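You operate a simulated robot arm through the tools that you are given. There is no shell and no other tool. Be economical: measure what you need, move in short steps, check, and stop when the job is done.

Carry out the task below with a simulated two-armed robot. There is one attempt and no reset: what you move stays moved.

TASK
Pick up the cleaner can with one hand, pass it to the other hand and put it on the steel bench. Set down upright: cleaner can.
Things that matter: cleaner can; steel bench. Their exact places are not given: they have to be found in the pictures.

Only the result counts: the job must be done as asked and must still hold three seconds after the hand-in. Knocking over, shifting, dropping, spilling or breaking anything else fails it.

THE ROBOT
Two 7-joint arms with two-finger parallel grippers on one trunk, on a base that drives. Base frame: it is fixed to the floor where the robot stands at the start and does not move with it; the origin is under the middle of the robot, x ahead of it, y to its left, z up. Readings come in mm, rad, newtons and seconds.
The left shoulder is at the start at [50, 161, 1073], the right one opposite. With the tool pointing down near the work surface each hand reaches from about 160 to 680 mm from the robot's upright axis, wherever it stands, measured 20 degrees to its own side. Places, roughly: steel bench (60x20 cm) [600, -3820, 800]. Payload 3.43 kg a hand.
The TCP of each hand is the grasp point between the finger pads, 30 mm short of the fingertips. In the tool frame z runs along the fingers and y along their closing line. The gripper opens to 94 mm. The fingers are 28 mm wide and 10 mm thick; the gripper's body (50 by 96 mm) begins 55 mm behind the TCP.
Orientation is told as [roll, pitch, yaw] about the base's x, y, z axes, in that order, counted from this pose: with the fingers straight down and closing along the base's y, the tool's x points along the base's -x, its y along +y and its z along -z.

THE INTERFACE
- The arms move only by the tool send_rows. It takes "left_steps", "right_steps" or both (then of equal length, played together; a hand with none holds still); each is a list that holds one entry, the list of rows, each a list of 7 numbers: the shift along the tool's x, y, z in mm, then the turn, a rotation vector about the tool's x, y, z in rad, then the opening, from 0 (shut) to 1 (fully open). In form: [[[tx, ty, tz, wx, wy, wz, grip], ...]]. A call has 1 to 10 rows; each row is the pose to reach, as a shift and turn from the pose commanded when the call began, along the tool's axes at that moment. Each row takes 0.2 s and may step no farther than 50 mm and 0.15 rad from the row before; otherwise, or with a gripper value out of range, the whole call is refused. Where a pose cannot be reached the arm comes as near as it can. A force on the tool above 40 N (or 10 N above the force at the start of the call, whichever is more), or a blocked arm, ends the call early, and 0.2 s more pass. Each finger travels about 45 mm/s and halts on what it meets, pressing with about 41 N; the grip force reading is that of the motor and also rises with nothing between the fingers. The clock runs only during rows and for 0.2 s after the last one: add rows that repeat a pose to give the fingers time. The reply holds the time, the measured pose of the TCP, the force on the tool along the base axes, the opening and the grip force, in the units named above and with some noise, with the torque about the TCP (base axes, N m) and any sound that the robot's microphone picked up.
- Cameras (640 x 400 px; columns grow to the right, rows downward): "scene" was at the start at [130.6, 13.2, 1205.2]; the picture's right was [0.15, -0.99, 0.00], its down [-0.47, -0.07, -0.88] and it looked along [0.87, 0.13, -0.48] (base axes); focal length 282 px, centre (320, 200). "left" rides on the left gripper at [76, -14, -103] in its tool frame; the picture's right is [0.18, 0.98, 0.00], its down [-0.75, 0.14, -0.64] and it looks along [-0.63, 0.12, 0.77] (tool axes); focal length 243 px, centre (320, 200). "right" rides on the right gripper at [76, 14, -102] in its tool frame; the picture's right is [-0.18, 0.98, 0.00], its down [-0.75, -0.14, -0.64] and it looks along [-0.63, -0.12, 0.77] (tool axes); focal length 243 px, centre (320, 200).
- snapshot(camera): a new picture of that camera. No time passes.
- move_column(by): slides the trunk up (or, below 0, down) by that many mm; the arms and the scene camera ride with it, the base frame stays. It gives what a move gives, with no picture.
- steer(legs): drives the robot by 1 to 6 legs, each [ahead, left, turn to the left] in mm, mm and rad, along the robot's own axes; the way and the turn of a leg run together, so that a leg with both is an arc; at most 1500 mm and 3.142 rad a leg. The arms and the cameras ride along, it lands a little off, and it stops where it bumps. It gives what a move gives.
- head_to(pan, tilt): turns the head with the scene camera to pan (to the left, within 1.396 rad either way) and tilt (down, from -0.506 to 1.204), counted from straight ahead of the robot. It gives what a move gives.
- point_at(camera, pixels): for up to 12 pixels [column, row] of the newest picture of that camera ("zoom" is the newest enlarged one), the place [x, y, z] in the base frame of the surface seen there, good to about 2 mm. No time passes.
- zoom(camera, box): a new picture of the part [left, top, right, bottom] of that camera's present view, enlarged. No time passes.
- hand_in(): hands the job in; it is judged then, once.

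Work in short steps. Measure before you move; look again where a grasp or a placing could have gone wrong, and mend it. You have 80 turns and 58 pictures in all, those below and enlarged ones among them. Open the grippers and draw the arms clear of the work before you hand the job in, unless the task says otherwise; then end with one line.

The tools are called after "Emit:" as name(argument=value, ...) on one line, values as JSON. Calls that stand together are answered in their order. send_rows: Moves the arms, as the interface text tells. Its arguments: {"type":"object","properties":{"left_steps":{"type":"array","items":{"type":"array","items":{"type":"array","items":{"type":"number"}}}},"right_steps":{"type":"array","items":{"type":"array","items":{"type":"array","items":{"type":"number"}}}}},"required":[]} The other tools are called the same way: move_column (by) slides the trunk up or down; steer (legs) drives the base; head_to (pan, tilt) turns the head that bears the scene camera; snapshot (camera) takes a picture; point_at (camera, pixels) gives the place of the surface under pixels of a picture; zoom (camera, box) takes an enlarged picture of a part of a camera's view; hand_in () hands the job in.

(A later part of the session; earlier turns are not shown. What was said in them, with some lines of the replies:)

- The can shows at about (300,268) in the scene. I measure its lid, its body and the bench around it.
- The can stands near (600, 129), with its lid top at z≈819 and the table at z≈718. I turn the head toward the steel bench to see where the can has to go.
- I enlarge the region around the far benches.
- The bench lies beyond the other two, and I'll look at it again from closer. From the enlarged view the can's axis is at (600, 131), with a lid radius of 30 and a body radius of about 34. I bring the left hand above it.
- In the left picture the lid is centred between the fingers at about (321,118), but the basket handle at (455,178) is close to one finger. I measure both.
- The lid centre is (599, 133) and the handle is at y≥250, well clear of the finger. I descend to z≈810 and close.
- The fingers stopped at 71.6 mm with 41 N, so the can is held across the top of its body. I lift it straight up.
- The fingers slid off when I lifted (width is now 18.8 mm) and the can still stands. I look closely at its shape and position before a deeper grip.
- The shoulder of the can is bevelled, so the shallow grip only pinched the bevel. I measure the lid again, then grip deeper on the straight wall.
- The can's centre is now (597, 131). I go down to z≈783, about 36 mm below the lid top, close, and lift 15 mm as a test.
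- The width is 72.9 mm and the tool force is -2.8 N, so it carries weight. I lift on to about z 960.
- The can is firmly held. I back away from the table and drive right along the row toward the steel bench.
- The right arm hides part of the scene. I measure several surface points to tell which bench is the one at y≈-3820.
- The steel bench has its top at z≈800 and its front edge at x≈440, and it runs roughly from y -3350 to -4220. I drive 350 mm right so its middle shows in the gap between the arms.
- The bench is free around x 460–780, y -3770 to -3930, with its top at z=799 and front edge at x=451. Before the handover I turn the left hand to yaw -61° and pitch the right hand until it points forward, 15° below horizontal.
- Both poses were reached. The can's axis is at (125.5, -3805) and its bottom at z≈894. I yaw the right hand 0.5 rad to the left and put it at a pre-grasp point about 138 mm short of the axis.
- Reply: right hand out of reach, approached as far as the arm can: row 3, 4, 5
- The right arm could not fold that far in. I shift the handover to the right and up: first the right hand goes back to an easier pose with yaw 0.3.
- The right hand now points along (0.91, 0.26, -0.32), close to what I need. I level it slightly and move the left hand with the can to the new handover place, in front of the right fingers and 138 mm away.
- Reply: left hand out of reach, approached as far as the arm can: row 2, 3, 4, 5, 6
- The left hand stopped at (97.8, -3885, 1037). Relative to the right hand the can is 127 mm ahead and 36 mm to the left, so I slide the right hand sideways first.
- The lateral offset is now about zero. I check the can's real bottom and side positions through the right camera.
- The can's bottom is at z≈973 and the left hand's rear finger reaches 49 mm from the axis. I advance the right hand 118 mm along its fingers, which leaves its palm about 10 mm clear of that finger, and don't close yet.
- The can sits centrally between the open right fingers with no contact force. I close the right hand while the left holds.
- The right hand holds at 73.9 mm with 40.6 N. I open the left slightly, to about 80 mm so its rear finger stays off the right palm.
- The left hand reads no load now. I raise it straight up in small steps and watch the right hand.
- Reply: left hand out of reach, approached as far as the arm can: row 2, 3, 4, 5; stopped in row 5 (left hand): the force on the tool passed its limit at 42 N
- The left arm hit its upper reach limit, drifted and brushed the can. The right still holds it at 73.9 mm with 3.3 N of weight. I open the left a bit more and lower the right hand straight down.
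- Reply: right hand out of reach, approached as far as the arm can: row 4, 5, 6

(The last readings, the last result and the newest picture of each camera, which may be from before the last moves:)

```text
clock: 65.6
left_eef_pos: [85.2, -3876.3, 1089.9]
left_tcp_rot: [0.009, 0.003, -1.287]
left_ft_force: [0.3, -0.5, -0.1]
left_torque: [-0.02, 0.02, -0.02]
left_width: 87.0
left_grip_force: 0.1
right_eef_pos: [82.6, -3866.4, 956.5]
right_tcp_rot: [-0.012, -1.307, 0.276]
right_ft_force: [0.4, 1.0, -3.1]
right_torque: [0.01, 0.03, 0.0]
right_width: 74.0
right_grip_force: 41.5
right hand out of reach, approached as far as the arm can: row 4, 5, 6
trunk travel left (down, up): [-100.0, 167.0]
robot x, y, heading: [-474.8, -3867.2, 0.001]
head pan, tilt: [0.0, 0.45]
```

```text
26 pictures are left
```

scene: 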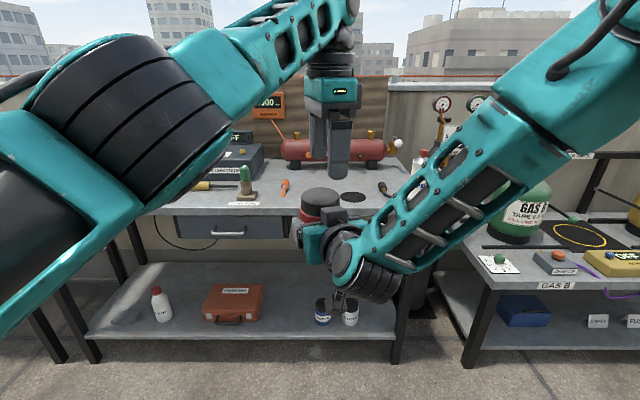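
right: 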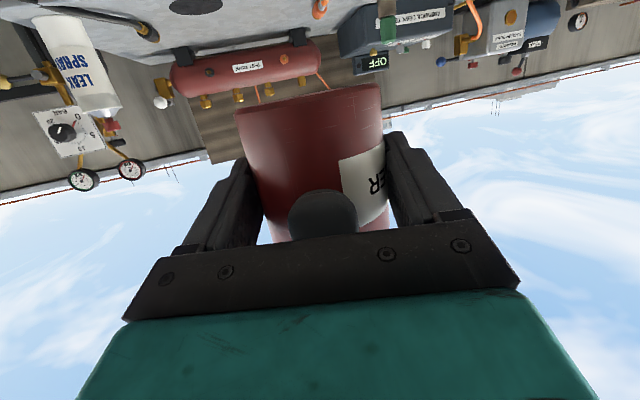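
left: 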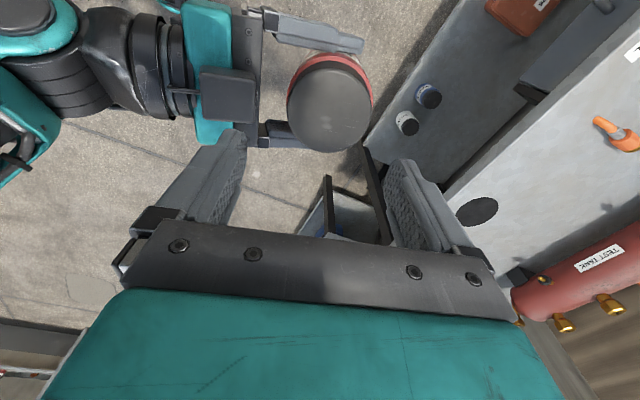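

The hands have separated and the right hand alone holds the can. I move the left hand away to its own side and turn it back.

Emit:
send_rows(left_steps=[[[25, 7, 0, 0, 0, -0.13, 0.93], [50, 14, 0, 0, 0, -0.26, 0.93], [75, 21, 0, 0, 0, -0.39, 0.93], [100, 28, 0, 0, 0, -0.52, 0.93], [125, 35, 0, 0, 0, -0.65, 0.93], [150, 43, 0, 0, 0, -0.78, 0.93], [180, 51, 0, 0, 0, -0.91, 0.93], [210, 60, 0, 0, 0, -1.04, 0.93], [240, 69, 0, 0, 0, -1.17, 0.93], [240, 69, 0, 0, 0, -1.28, 0.93]]])

Emit:
head_to(pan=-0.1, tilt=0.55)

Emit:
snapshot(camera="scene")

Emit:
snapshot(camera="right")

```text
clock: 67.8
left_eef_pos: [84.9, -3626.0, 1090.0]
left_tcp_rot: [0.006, -0.01, -0.003]
left_ft_force: [0.3, -0.7, 0.9]
left_torque: [0.02, -0.01, 0.02]
left_width: 87.2
left_grip_force: 0.1
right_eef_pos: [82.2, -3868.1, 956.1]
right_tcp_rot: [-0.011, -1.306, 0.275]
right_ft_force: [-0.1, -0.8, -2.1]
right_torque: [-0.03, 0.03, 0.0]
right_width: 73.8
right_grip_force: 40.6
trunk travel left (down, up): [-100.0, 167.0]
robot x, y, heading: [-474.0, -3864.3, -0.0]
head pan, tilt: [0.0, 0.45]
```

```text
clock: 68.4
left_eef_pos: [85.2, -3626.0, 1089.4]
left_tcp_rot: [0.004, -0.009, -0.006]
left_ft_force: [-0.2, 0.9, 0.0]
left_torque: [0.03, -0.01, -0.02]
left_width: 87.5
left_grip_force: 0.0
right_eef_pos: [81.1, -3868.2, 956.0]
right_tcp_rot: [-0.009, -1.308, 0.273]
right_ft_force: [-0.1, -0.6, -2.4]
right_torque: [-0.03, 0.01, -0.01]
right_width: 73.6
right_grip_force: 41.0
trunk travel left (down, up): [-100.0, 167.0]
robot x, y, heading: [-477.7, -3865.8, 0.003]
head pan, tilt: [-0.099, 0.55]
```

```text
25 pictures are left
```

scene: 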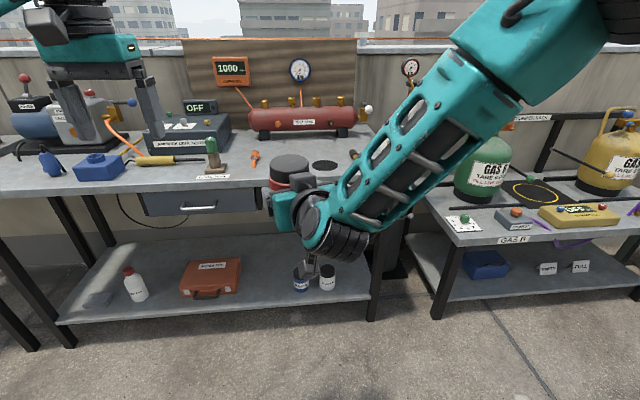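

```text
24 pictures are left
```

right: 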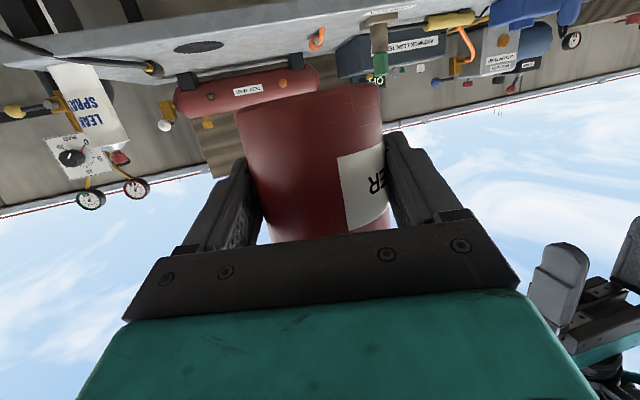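

I measure the can's pose in the right hand: lid points from the scene camera, and the bottom rim and wall from the right camera.

Emit:
point_at(camera="scene", pixels=[[290, 160], [275, 163], [304, 163], [290, 156], [290, 168]])

Emit:
point_at(camera="right", pixels=[[312, 92], [312, 100], [312, 150], [314, 200], [240, 112], [376, 90], [195, 46], [300, 60], [270, 45]])

```text
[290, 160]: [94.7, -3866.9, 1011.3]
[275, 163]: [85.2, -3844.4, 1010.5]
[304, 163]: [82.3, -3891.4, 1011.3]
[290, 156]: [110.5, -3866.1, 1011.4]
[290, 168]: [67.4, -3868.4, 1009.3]
```

```text
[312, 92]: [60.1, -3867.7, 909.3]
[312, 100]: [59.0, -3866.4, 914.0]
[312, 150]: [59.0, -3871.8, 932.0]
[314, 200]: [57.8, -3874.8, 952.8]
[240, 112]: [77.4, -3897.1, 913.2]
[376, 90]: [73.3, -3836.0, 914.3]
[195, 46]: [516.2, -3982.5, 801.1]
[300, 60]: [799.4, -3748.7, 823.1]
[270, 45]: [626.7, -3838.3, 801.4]
```

The lid is level at z≈1011, so the can is upright with its bottom about 46 mm below the TCP. I move the right hand 150 mm to its own side, where it can reach lower, and then down 60 mm.

Emit:
send_rows(right_steps=[[[3, -36, -10, 0, 0, 0, 0], [5, -72, -20, 0, 0, 0, 0], [8, -108, -30, 0, 0, 0, 0], [10.6, -144, -39.4, 0, 0, 0, 0], [30, -144, -34, 0, 0, 0, 0], [49, -144, -29, 0, 0, 0, 0], [68.6, -144, -24, 0, 0, 0, 0], [68.6, -144, -24, 0, 0, 0, 0]]])

```text
clock: 70.2
left_eef_pos: [85.4, -3625.1, 1090.7]
left_tcp_rot: [0.005, -0.009, -0.008]
left_ft_force: [0.1, 0.6, 0.4]
left_torque: [-0.03, 0.01, 0.02]
left_width: 87.3
left_grip_force: 0.0
right_eef_pos: [76.6, -3965.6, 1012.3]
right_tcp_rot: [-0.034, -1.275, 0.271]
right_ft_force: [0.1, 0.4, -2.0]
right_torque: [-0.02, 0.0, -0.01]
right_width: 73.8
right_grip_force: 41.2
right hand out of reach, approached as far as the arm can: row 1, 2, 3, 4, 5, 6, 7, 8
trunk travel left (down, up): [-100.0, 167.0]
robot x, y, heading: [-474.5, -3866.1, 0.005]
head pan, tilt: [-0.099, 0.55]
```

The arm is against a limit here. I lower the trunk by 95 mm and see what that gives.

Emit:
move_column(by=-95)

Emit:
snapshot(camera="scene")

```text
clock: 71.5
left_eef_pos: [86.3, -3626.9, 994.9]
left_tcp_rot: [0.005, -0.009, -0.003]
left_ft_force: [0.8, 0.2, -0.3]
left_torque: [0.01, -0.02, -0.01]
left_width: 87.3
left_grip_force: 0.1
right_eef_pos: [78.3, -3965.6, 916.8]
right_tcp_rot: [-0.033, -1.276, 0.273]
right_ft_force: [0.4, -0.3, -2.0]
right_torque: [-0.04, 0.04, -0.01]
right_width: 73.8
right_grip_force: 40.7
trunk travel left (down, up): [-5.0, 262.0]
robot x, y, heading: [-472.2, -3869.2, -0.001]
head pan, tilt: [-0.099, 0.55]
```

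```text
23 pictures are left
```

scene: 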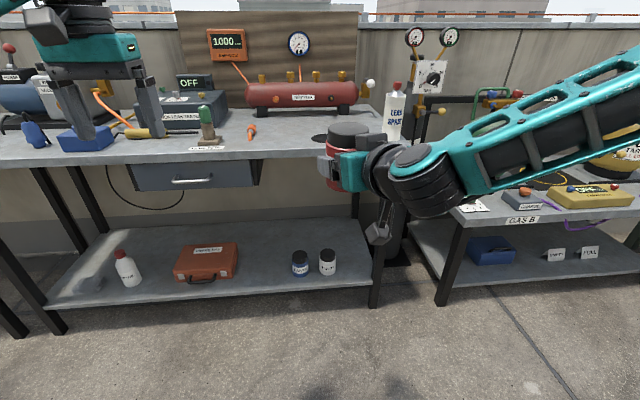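

The TCP is at z 917 and needs about 846. I test moving straight down 70 mm from this pose, well in front of the bench edge.

Emit:
send_rows(right_steps=[[[17, 0, 5, 0, -0.01, 0, 0], [34, 0, 10, 0, -0.02, 0, 0], [50, 0, 15, 0, -0.03, 0, 0], [67, 0, 20, 0, -0.03, 0, 0], [67, 0, 20, 0, -0.03, 0, 0]]])

```text
clock: 72.7
left_eef_pos: [86.1, -3625.1, 994.2]
left_tcp_rot: [0.005, -0.006, -0.004]
left_ft_force: [0.2, 0.9, -0.3]
left_torque: [0.0, 0.0, 0.02]
left_width: 87.3
left_grip_force: 0.0
right_eef_pos: [77.7, -3965.1, 908.1]
right_tcp_rot: [-0.034, -1.282, 0.271]
right_ft_force: [-0.2, -0.6, -2.5]
right_torque: [0.01, -0.02, -0.01]
right_width: 73.8
right_grip_force: 41.5
right hand out of reach, approached as far as the arm can: row 1, 2, 3, 4, 5
trunk travel left (down, up): [-5.0, 262.0]
robot x, y, heading: [-474.5, -3865.8, -0.0]
head pan, tilt: [-0.099, 0.55]
```

Straight down is blocked. Earlier the arm got lower when its hand was yawed less relative to the arm, so I yaw the hand 0.4 rad to the right and then lower.

Emit:
send_rows(right_steps=[[[0, 0, 0, 0.097, 0, 0.026, 0], [0, 0, 0, 0.193, 0, 0.052, 0], [0, 0, 0, 0.29, 0, 0.078, 0], [0, 0, 0, 0.386, 0, 0.104, 0], [19, 0, 5, 0.386, 0, 0.104, 0], [39, 0, 10, 0.386, 0, 0.104, 0], [58, 0, 15, 0.386, 0, 0.104, 0], [58, 0, 15, 0.386, 0, 0.104, 0]]])

```text
clock: 74.5
left_eef_pos: [84.8, -3625.6, 995.4]
left_tcp_rot: [0.004, -0.009, -0.005]
left_ft_force: [0.7, -0.8, -0.5]
left_torque: [0.01, -0.03, 0.02]
left_width: 87.6
left_grip_force: 0.1
right_eef_pos: [75.0, -3965.8, 849.7]
right_tcp_rot: [-0.037, -1.31, -0.124]
right_ft_force: [0.3, 1.1, -2.2]
right_torque: [-0.01, 0.01, 0.03]
right_width: 73.9
right_grip_force: 41.5
trunk travel left (down, up): [-5.0, 262.0]
robot x, y, heading: [-475.5, -3862.1, 0.005]
head pan, tilt: [-0.099, 0.55]
```

That worked: z 850, 15° tilt, can upright. I retract the left hand, raise the trunk by 35 mm, and drive part of the way toward the free spot at (530, -3860).

Emit:
send_rows(left_steps=[[[40, 0, -10, 0, 0, 0, 0.93], [80, 0, -20, 0, 0, 0, 0.93], [120, 0, -30, 0, 0, 0, 0.93], [160, 0, -40, 0, 0, 0, 0.93], [200, 0, -50, 0, 0, 0, 0.93], [230, 0, -60, 0, 0, 0, 0.93], [230, 0, -60, 0, 0, 0, 0.93]]])

Emit:
move_column(by=35)

Emit:
steer(legs=[[300, 108, 0]])

Emit:
head_to(pan=-0.1, tilt=0.65)

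Emit:
snapshot(camera="scene")

Emit:
snapshot(camera="right")

```text
clock: 76.1
left_eef_pos: [-144.4, -3623.8, 1054.3]
left_tcp_rot: [0.005, -0.009, -0.005]
left_ft_force: [-0.2, 1.0, -0.3]
left_torque: [-0.01, 0.01, 0.0]
left_width: 87.6
left_grip_force: 0.1
right_eef_pos: [73.9, -3964.2, 848.7]
right_tcp_rot: [-0.037, -1.308, -0.126]
right_ft_force: [0.4, 0.0, -3.1]
right_torque: [0.02, 0.04, 0.0]
right_width: 73.6
right_grip_force: 41.2
trunk travel left (down, up): [-5.0, 262.0]
robot x, y, heading: [-478.8, -3865.0, 0.0]
head pan, tilt: [-0.099, 0.55]
```

```text
clock: 76.9
left_eef_pos: [-144.9, -3623.0, 1088.3]
left_tcp_rot: [0.004, -0.009, -0.005]
left_ft_force: [-0.7, 0.0, -0.4]
left_torque: [-0.04, 0.02, 0.01]
left_width: 87.6
left_grip_force: 0.1
right_eef_pos: [74.0, -3965.4, 883.6]
right_tcp_rot: [-0.036, -1.309, -0.124]
right_ft_force: [-0.4, -0.4, -2.5]
right_torque: [-0.01, 0.04, 0.02]
right_width: 73.9
right_grip_force: 41.1
trunk travel left (down, up): [-40.0, 227.0]
robot x, y, heading: [-474.8, -3867.1, -0.0]
head pan, tilt: [-0.099, 0.55]
```

```text
clock: 79.0
left_eef_pos: [152.3, -3510.6, 1088.8]
left_tcp_rot: [0.005, -0.008, 0.0]
left_ft_force: [0.4, 0.2, -0.3]
left_torque: [-0.02, 0.0, 0.01]
left_width: 87.3
left_grip_force: 0.0
right_eef_pos: [374.5, -3850.2, 884.7]
right_tcp_rot: [-0.036, -1.311, -0.117]
right_ft_force: [0.0, -0.3, -1.9]
right_torque: [0.02, -0.01, 0.03]
right_width: 74.1
right_grip_force: 40.7
trunk travel left (down, up): [-40.0, 227.0]
robot x, y, heading: [-178.5, -3753.4, 0.009]
head pan, tilt: [-0.099, 0.55]
```

```text
clock: 79.7
left_eef_pos: [152.4, -3510.3, 1090.2]
left_tcp_rot: [0.007, -0.009, -0.001]
left_ft_force: [0.1, -0.5, -0.8]
left_torque: [-0.01, 0.01, 0.02]
left_width: 87.6
left_grip_force: 0.1
right_eef_pos: [373.0, -3850.3, 883.8]
right_tcp_rot: [-0.038, -1.308, -0.117]
right_ft_force: [-0.5, -0.1, -3.2]
right_torque: [0.02, 0.01, -0.02]
right_width: 74.1
right_grip_force: 41.2
trunk travel left (down, up): [-40.0, 227.0]
robot x, y, heading: [-174.7, -3754.2, 0.01]
head pan, tilt: [-0.099, 0.649]
```

```text
22 pictures are left
```

scene: 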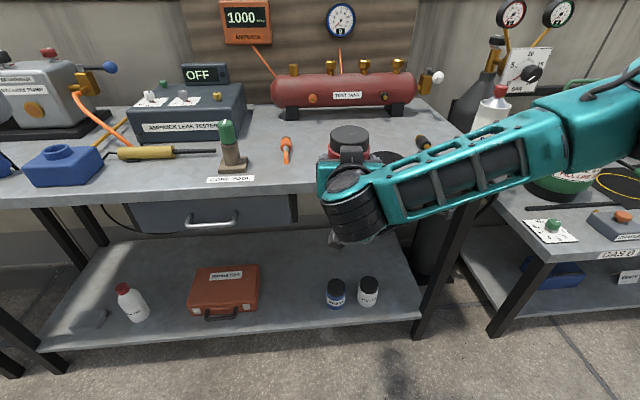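

```text
21 pictures are left
```

right: 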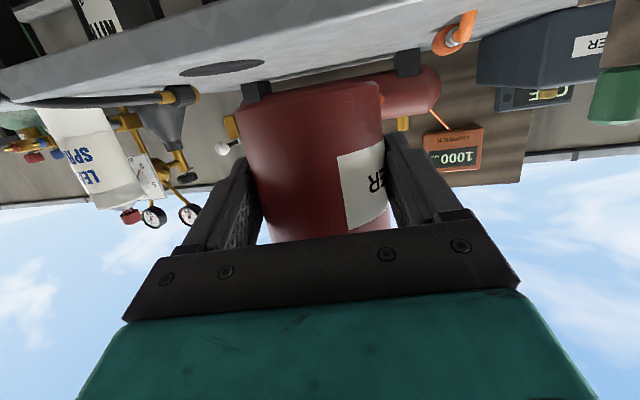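

The can's axis is at about (385, -3852) with its bottom at z≈838, about 38 mm above the bench top. The space ahead is free, so I drive 145 mm forward.

Emit:
steer(legs=[[145, 0, 0]])

Emit:
snapshot(camera="scene")

Emit:
snapshot(camera="right")

```text
clock: 81.0
left_eef_pos: [294.1, -3509.3, 1089.4]
left_tcp_rot: [0.006, -0.009, 0.001]
left_ft_force: [-0.3, -0.6, 0.1]
left_torque: [-0.01, 0.03, -0.04]
left_width: 87.1
left_grip_force: 0.0
right_eef_pos: [515.1, -3849.6, 883.1]
right_tcp_rot: [-0.038, -1.307, -0.118]
right_ft_force: [0.2, -0.7, -2.6]
right_torque: [-0.01, 0.02, -0.03]
right_width: 73.8
right_grip_force: 40.7
trunk travel left (down, up): [-40.0, 227.0]
robot x, y, heading: [-35.3, -3754.4, 0.009]
head pan, tilt: [-0.099, 0.649]
```

```text
20 pictures are left
```

scene: 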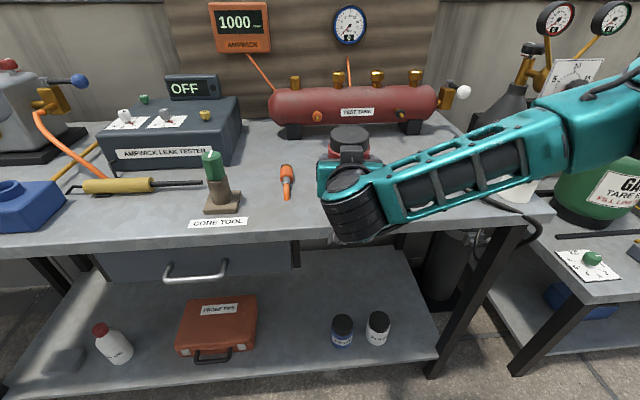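

```text
19 pictures are left
```

right: 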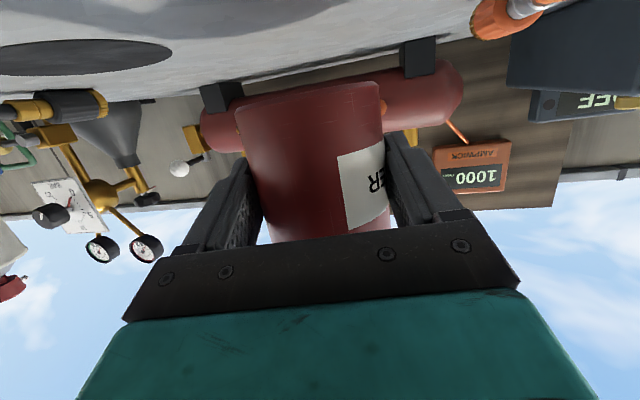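

The right camera is still in front of the edge. I check the can's rim, lid and the bench heights before lowering.

Emit:
point_at(camera="right", pixels=[[312, 91], [312, 98], [245, 108], [374, 88], [310, 60], [170, 55], [312, 40], [480, 25]])

Emit:
point_at(camera="scene", pixels=[[350, 130], [333, 134], [367, 134], [350, 126], [350, 139], [310, 235], [310, 200], [300, 190]])

```text
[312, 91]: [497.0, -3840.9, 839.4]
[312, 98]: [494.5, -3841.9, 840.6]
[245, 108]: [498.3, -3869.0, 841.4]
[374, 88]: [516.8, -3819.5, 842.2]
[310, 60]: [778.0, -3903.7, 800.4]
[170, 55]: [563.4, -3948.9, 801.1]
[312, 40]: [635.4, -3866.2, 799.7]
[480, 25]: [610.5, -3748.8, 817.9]
```

```text
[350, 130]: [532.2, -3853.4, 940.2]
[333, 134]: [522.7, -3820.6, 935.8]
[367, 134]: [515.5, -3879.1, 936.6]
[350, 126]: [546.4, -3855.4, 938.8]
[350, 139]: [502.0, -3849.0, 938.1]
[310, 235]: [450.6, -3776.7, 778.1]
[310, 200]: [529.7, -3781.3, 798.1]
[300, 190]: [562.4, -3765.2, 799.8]
```

The can's bottom is at about 838 and the bench top at 799.5. I lower the trunk 35 mm.

Emit:
move_column(by=-35)

Emit:
snapshot(camera="right")

```text
clock: 81.8
left_eef_pos: [292.9, -3509.6, 1052.6]
left_tcp_rot: [0.006, -0.007, 0.0]
left_ft_force: [-0.1, -0.5, 0.2]
left_torque: [0.02, 0.0, -0.01]
left_width: 87.4
left_grip_force: 0.0
right_eef_pos: [514.3, -3850.2, 848.3]
right_tcp_rot: [-0.036, -1.309, -0.117]
right_ft_force: [-0.1, -0.2, -2.8]
right_torque: [0.0, 0.06, 0.0]
right_width: 73.8
right_grip_force: 40.7
trunk travel left (down, up): [-5.0, 262.0]
robot x, y, heading: [-36.3, -3753.5, 0.005]
head pan, tilt: [-0.099, 0.649]
```

```text
18 pictures are left
```

right: 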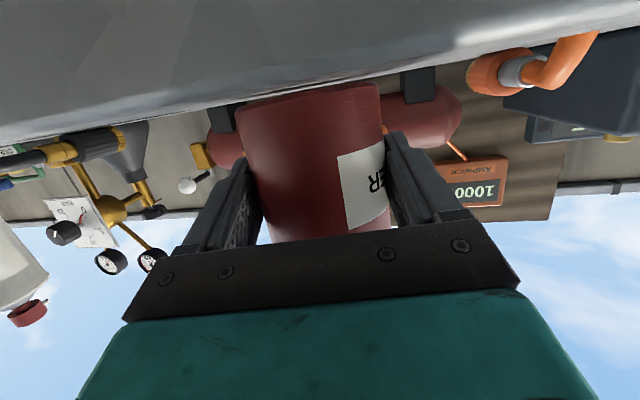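

It is still unloaded at -2.8 N. I lower 3 mm in 1 mm steps with the arm and read the force.

Emit:
send_rows(right_steps=[[[0.97, 0, 0.26, 0, 0, 0, 0], [1.93, 0, 0.52, 0, 0, 0, 0], [2.9, 0, 0.78, 0, 0, 0, 0], [2.9, 0, 0.78, 0, 0, 0, 0]]])

Emit:
point_at(camera="right", pixels=[[312, 92], [312, 97], [255, 105], [365, 87]])

```text
clock: 82.8
left_eef_pos: [293.9, -3509.1, 1054.0]
left_tcp_rot: [0.005, -0.008, 0.0]
left_ft_force: [1.3, -0.8, -0.7]
left_torque: [0.03, 0.05, -0.04]
left_width: 87.5
left_grip_force: 0.0
right_eef_pos: [514.5, -3848.7, 846.7]
right_tcp_rot: [-0.032, -1.313, -0.121]
right_ft_force: [0.3, -0.8, 3.7]
right_torque: [0.09, 0.15, 0.06]
right_width: 73.9
right_grip_force: 40.8
trunk travel left (down, up): [-5.0, 262.0]
robot x, y, heading: [-36.4, -3752.3, 0.009]
head pan, tilt: [-0.099, 0.649]
```

```text
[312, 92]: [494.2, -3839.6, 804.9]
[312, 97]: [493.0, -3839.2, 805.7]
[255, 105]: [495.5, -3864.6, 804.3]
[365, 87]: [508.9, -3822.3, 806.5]
```

Contact: the force went from -2.8 to +3.7 N. I press 1 mm further to seat it flat and check with a picture.

Emit:
send_rows(right_steps=[[[0.97, 0, 0.26, 0, 0, 0, 0], [0.97, 0, 0.26, 0, 0, 0, 0]]])

Emit:
zoom(camera="scene", box=[280, 110, 420, 250])

Emit:
snapshot(camera="right")

```text
clock: 83.4
left_eef_pos: [292.4, -3509.6, 1055.1]
left_tcp_rot: [0.006, -0.011, 0.0]
left_ft_force: [-0.5, -0.3, -0.4]
left_torque: [-0.03, -0.01, -0.01]
left_width: 87.6
left_grip_force: 0.1
right_eef_pos: [514.1, -3849.2, 846.8]
right_tcp_rot: [-0.033, -1.313, -0.123]
right_ft_force: [0.6, -2.6, 12.5]
right_torque: [0.09, 0.23, 0.01]
right_width: 74.0
right_grip_force: 40.3
trunk travel left (down, up): [-5.0, 262.0]
robot x, y, heading: [-37.5, -3754.0, 0.011]
head pan, tilt: [-0.099, 0.649]
```

```text
2.86 times, centred on (350, 180) of scene
```

zoom: 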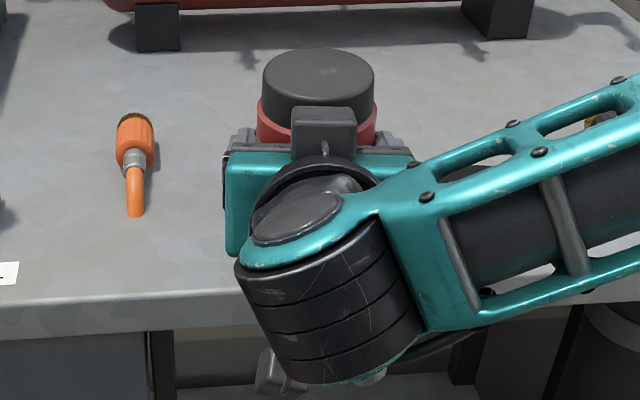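

```text
16 pictures are left
```

right: 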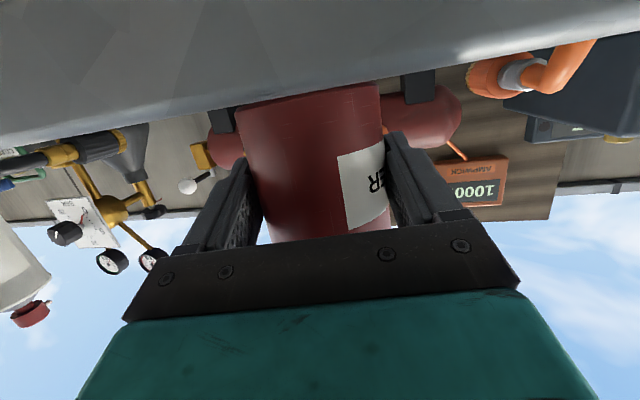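

It presses at 12.5 N, so it is seated. I ease the press, open the right fingers, and back out along the approach direction, horizontally.

Emit:
send_rows(right_steps=[[[-0.97, 0, -0.26, 0, 0, 0, 0], [-0.97, 0, -0.26, 0, 0, 0, 0.8], [-0.97, 0, -0.26, 0, 0, 0, 0.9], [-0.97, 0, -0.26, 0, 0, 0, 1], [-0.97, 0, -0.26, 0, 0, 0, 1], [-0.97, 0, -0.26, 0, 0, 0, 1]]])

Emit:
snapshot(camera="right")

```text
clock: 84.8
left_eef_pos: [292.9, -3508.8, 1054.0]
left_tcp_rot: [0.005, -0.008, 0.0]
left_ft_force: [0.0, -0.7, -0.4]
left_torque: [-0.02, -0.01, -0.01]
left_width: 87.3
left_grip_force: 0.0
right_eef_pos: [514.8, -3849.4, 845.3]
right_tcp_rot: [-0.037, -1.309, -0.118]
right_ft_force: [-0.2, 0.3, 0.9]
right_torque: [0.01, -0.01, -0.03]
right_width: 94.2
right_grip_force: 0.1
trunk travel left (down, up): [-5.0, 262.0]
robot x, y, heading: [-39.6, -3754.0, 0.006]
head pan, tilt: [-0.099, 0.649]
```

```text
15 pictures are left
```

right: 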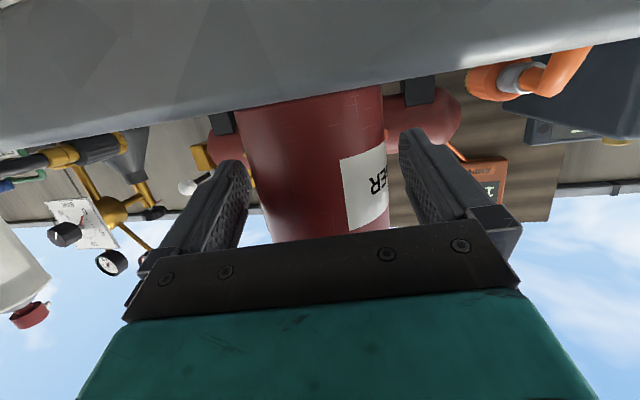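

The fingers are open with clearance on both sides of the can. I back the base out exactly along the finger direction (-0.988, 0.155) so the arm pose stays fixed.

Emit:
steer(legs=[[-99, 15, 0]])

Emit:
snapshot(camera="right")

```text
clock: 86.0
left_eef_pos: [196.3, -3494.2, 1053.8]
left_tcp_rot: [0.006, -0.009, -0.001]
left_ft_force: [-0.4, 0.2, -0.6]
left_torque: [0.01, 0.01, 0.0]
left_width: 87.3
left_grip_force: 0.0
right_eef_pos: [414.9, -3835.3, 846.0]
right_tcp_rot: [-0.036, -1.309, -0.118]
right_ft_force: [-0.7, 0.5, -0.6]
right_torque: [0.0, 0.01, -0.02]
right_width: 94.0
right_grip_force: 0.0
trunk travel left (down, up): [-5.0, 262.0]
robot x, y, heading: [-136.8, -3735.7, 0.006]
head pan, tilt: [-0.099, 0.649]
```

```text
14 pictures are left
```

right: 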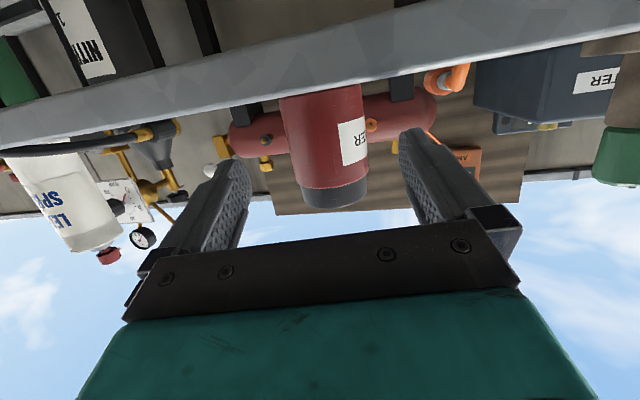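

The can stands clear between the retreating fingers. I back off further and take a last look.

Emit:
steer(legs=[[-250, 0, 0]])

Emit:
snapshot(camera="scene")

```text
clock: 87.8
left_eef_pos: [-53.3, -3495.2, 1053.1]
left_tcp_rot: [0.005, -0.009, 0.001]
left_ft_force: [0.0, 0.2, -0.3]
left_torque: [0.02, 0.02, 0.01]
left_width: 87.1
left_grip_force: 0.1
right_eef_pos: [169.5, -3834.8, 846.0]
right_tcp_rot: [-0.037, -1.31, -0.116]
right_ft_force: [0.0, 0.4, -0.2]
right_torque: [-0.03, 0.02, -0.02]
right_width: 94.0
right_grip_force: 0.0
trunk travel left (down, up): [-5.0, 262.0]
robot x, y, heading: [-382.6, -3742.5, 0.009]
head pan, tilt: [-0.099, 0.649]
```

```text
13 pictures are left
```

scene: 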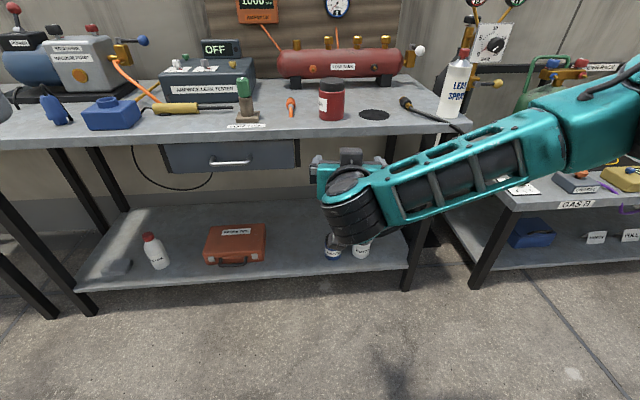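

The can stands upright on the steel bench at about (332,100), nothing else was shifted, and both hands are open and clear. I hand the job in.

Emit:
hand_in()

```text
The job is handed in.
```

The left hand picked up the cleaner can and passed it to the right, which set it upright on the steel bench at about x 527, y -3851. My first grip slipped off, leaving the can standing. After the handover the left hand brushed the can, but the right hand kept its hold. The last picture shows nothing else moved on the bench.
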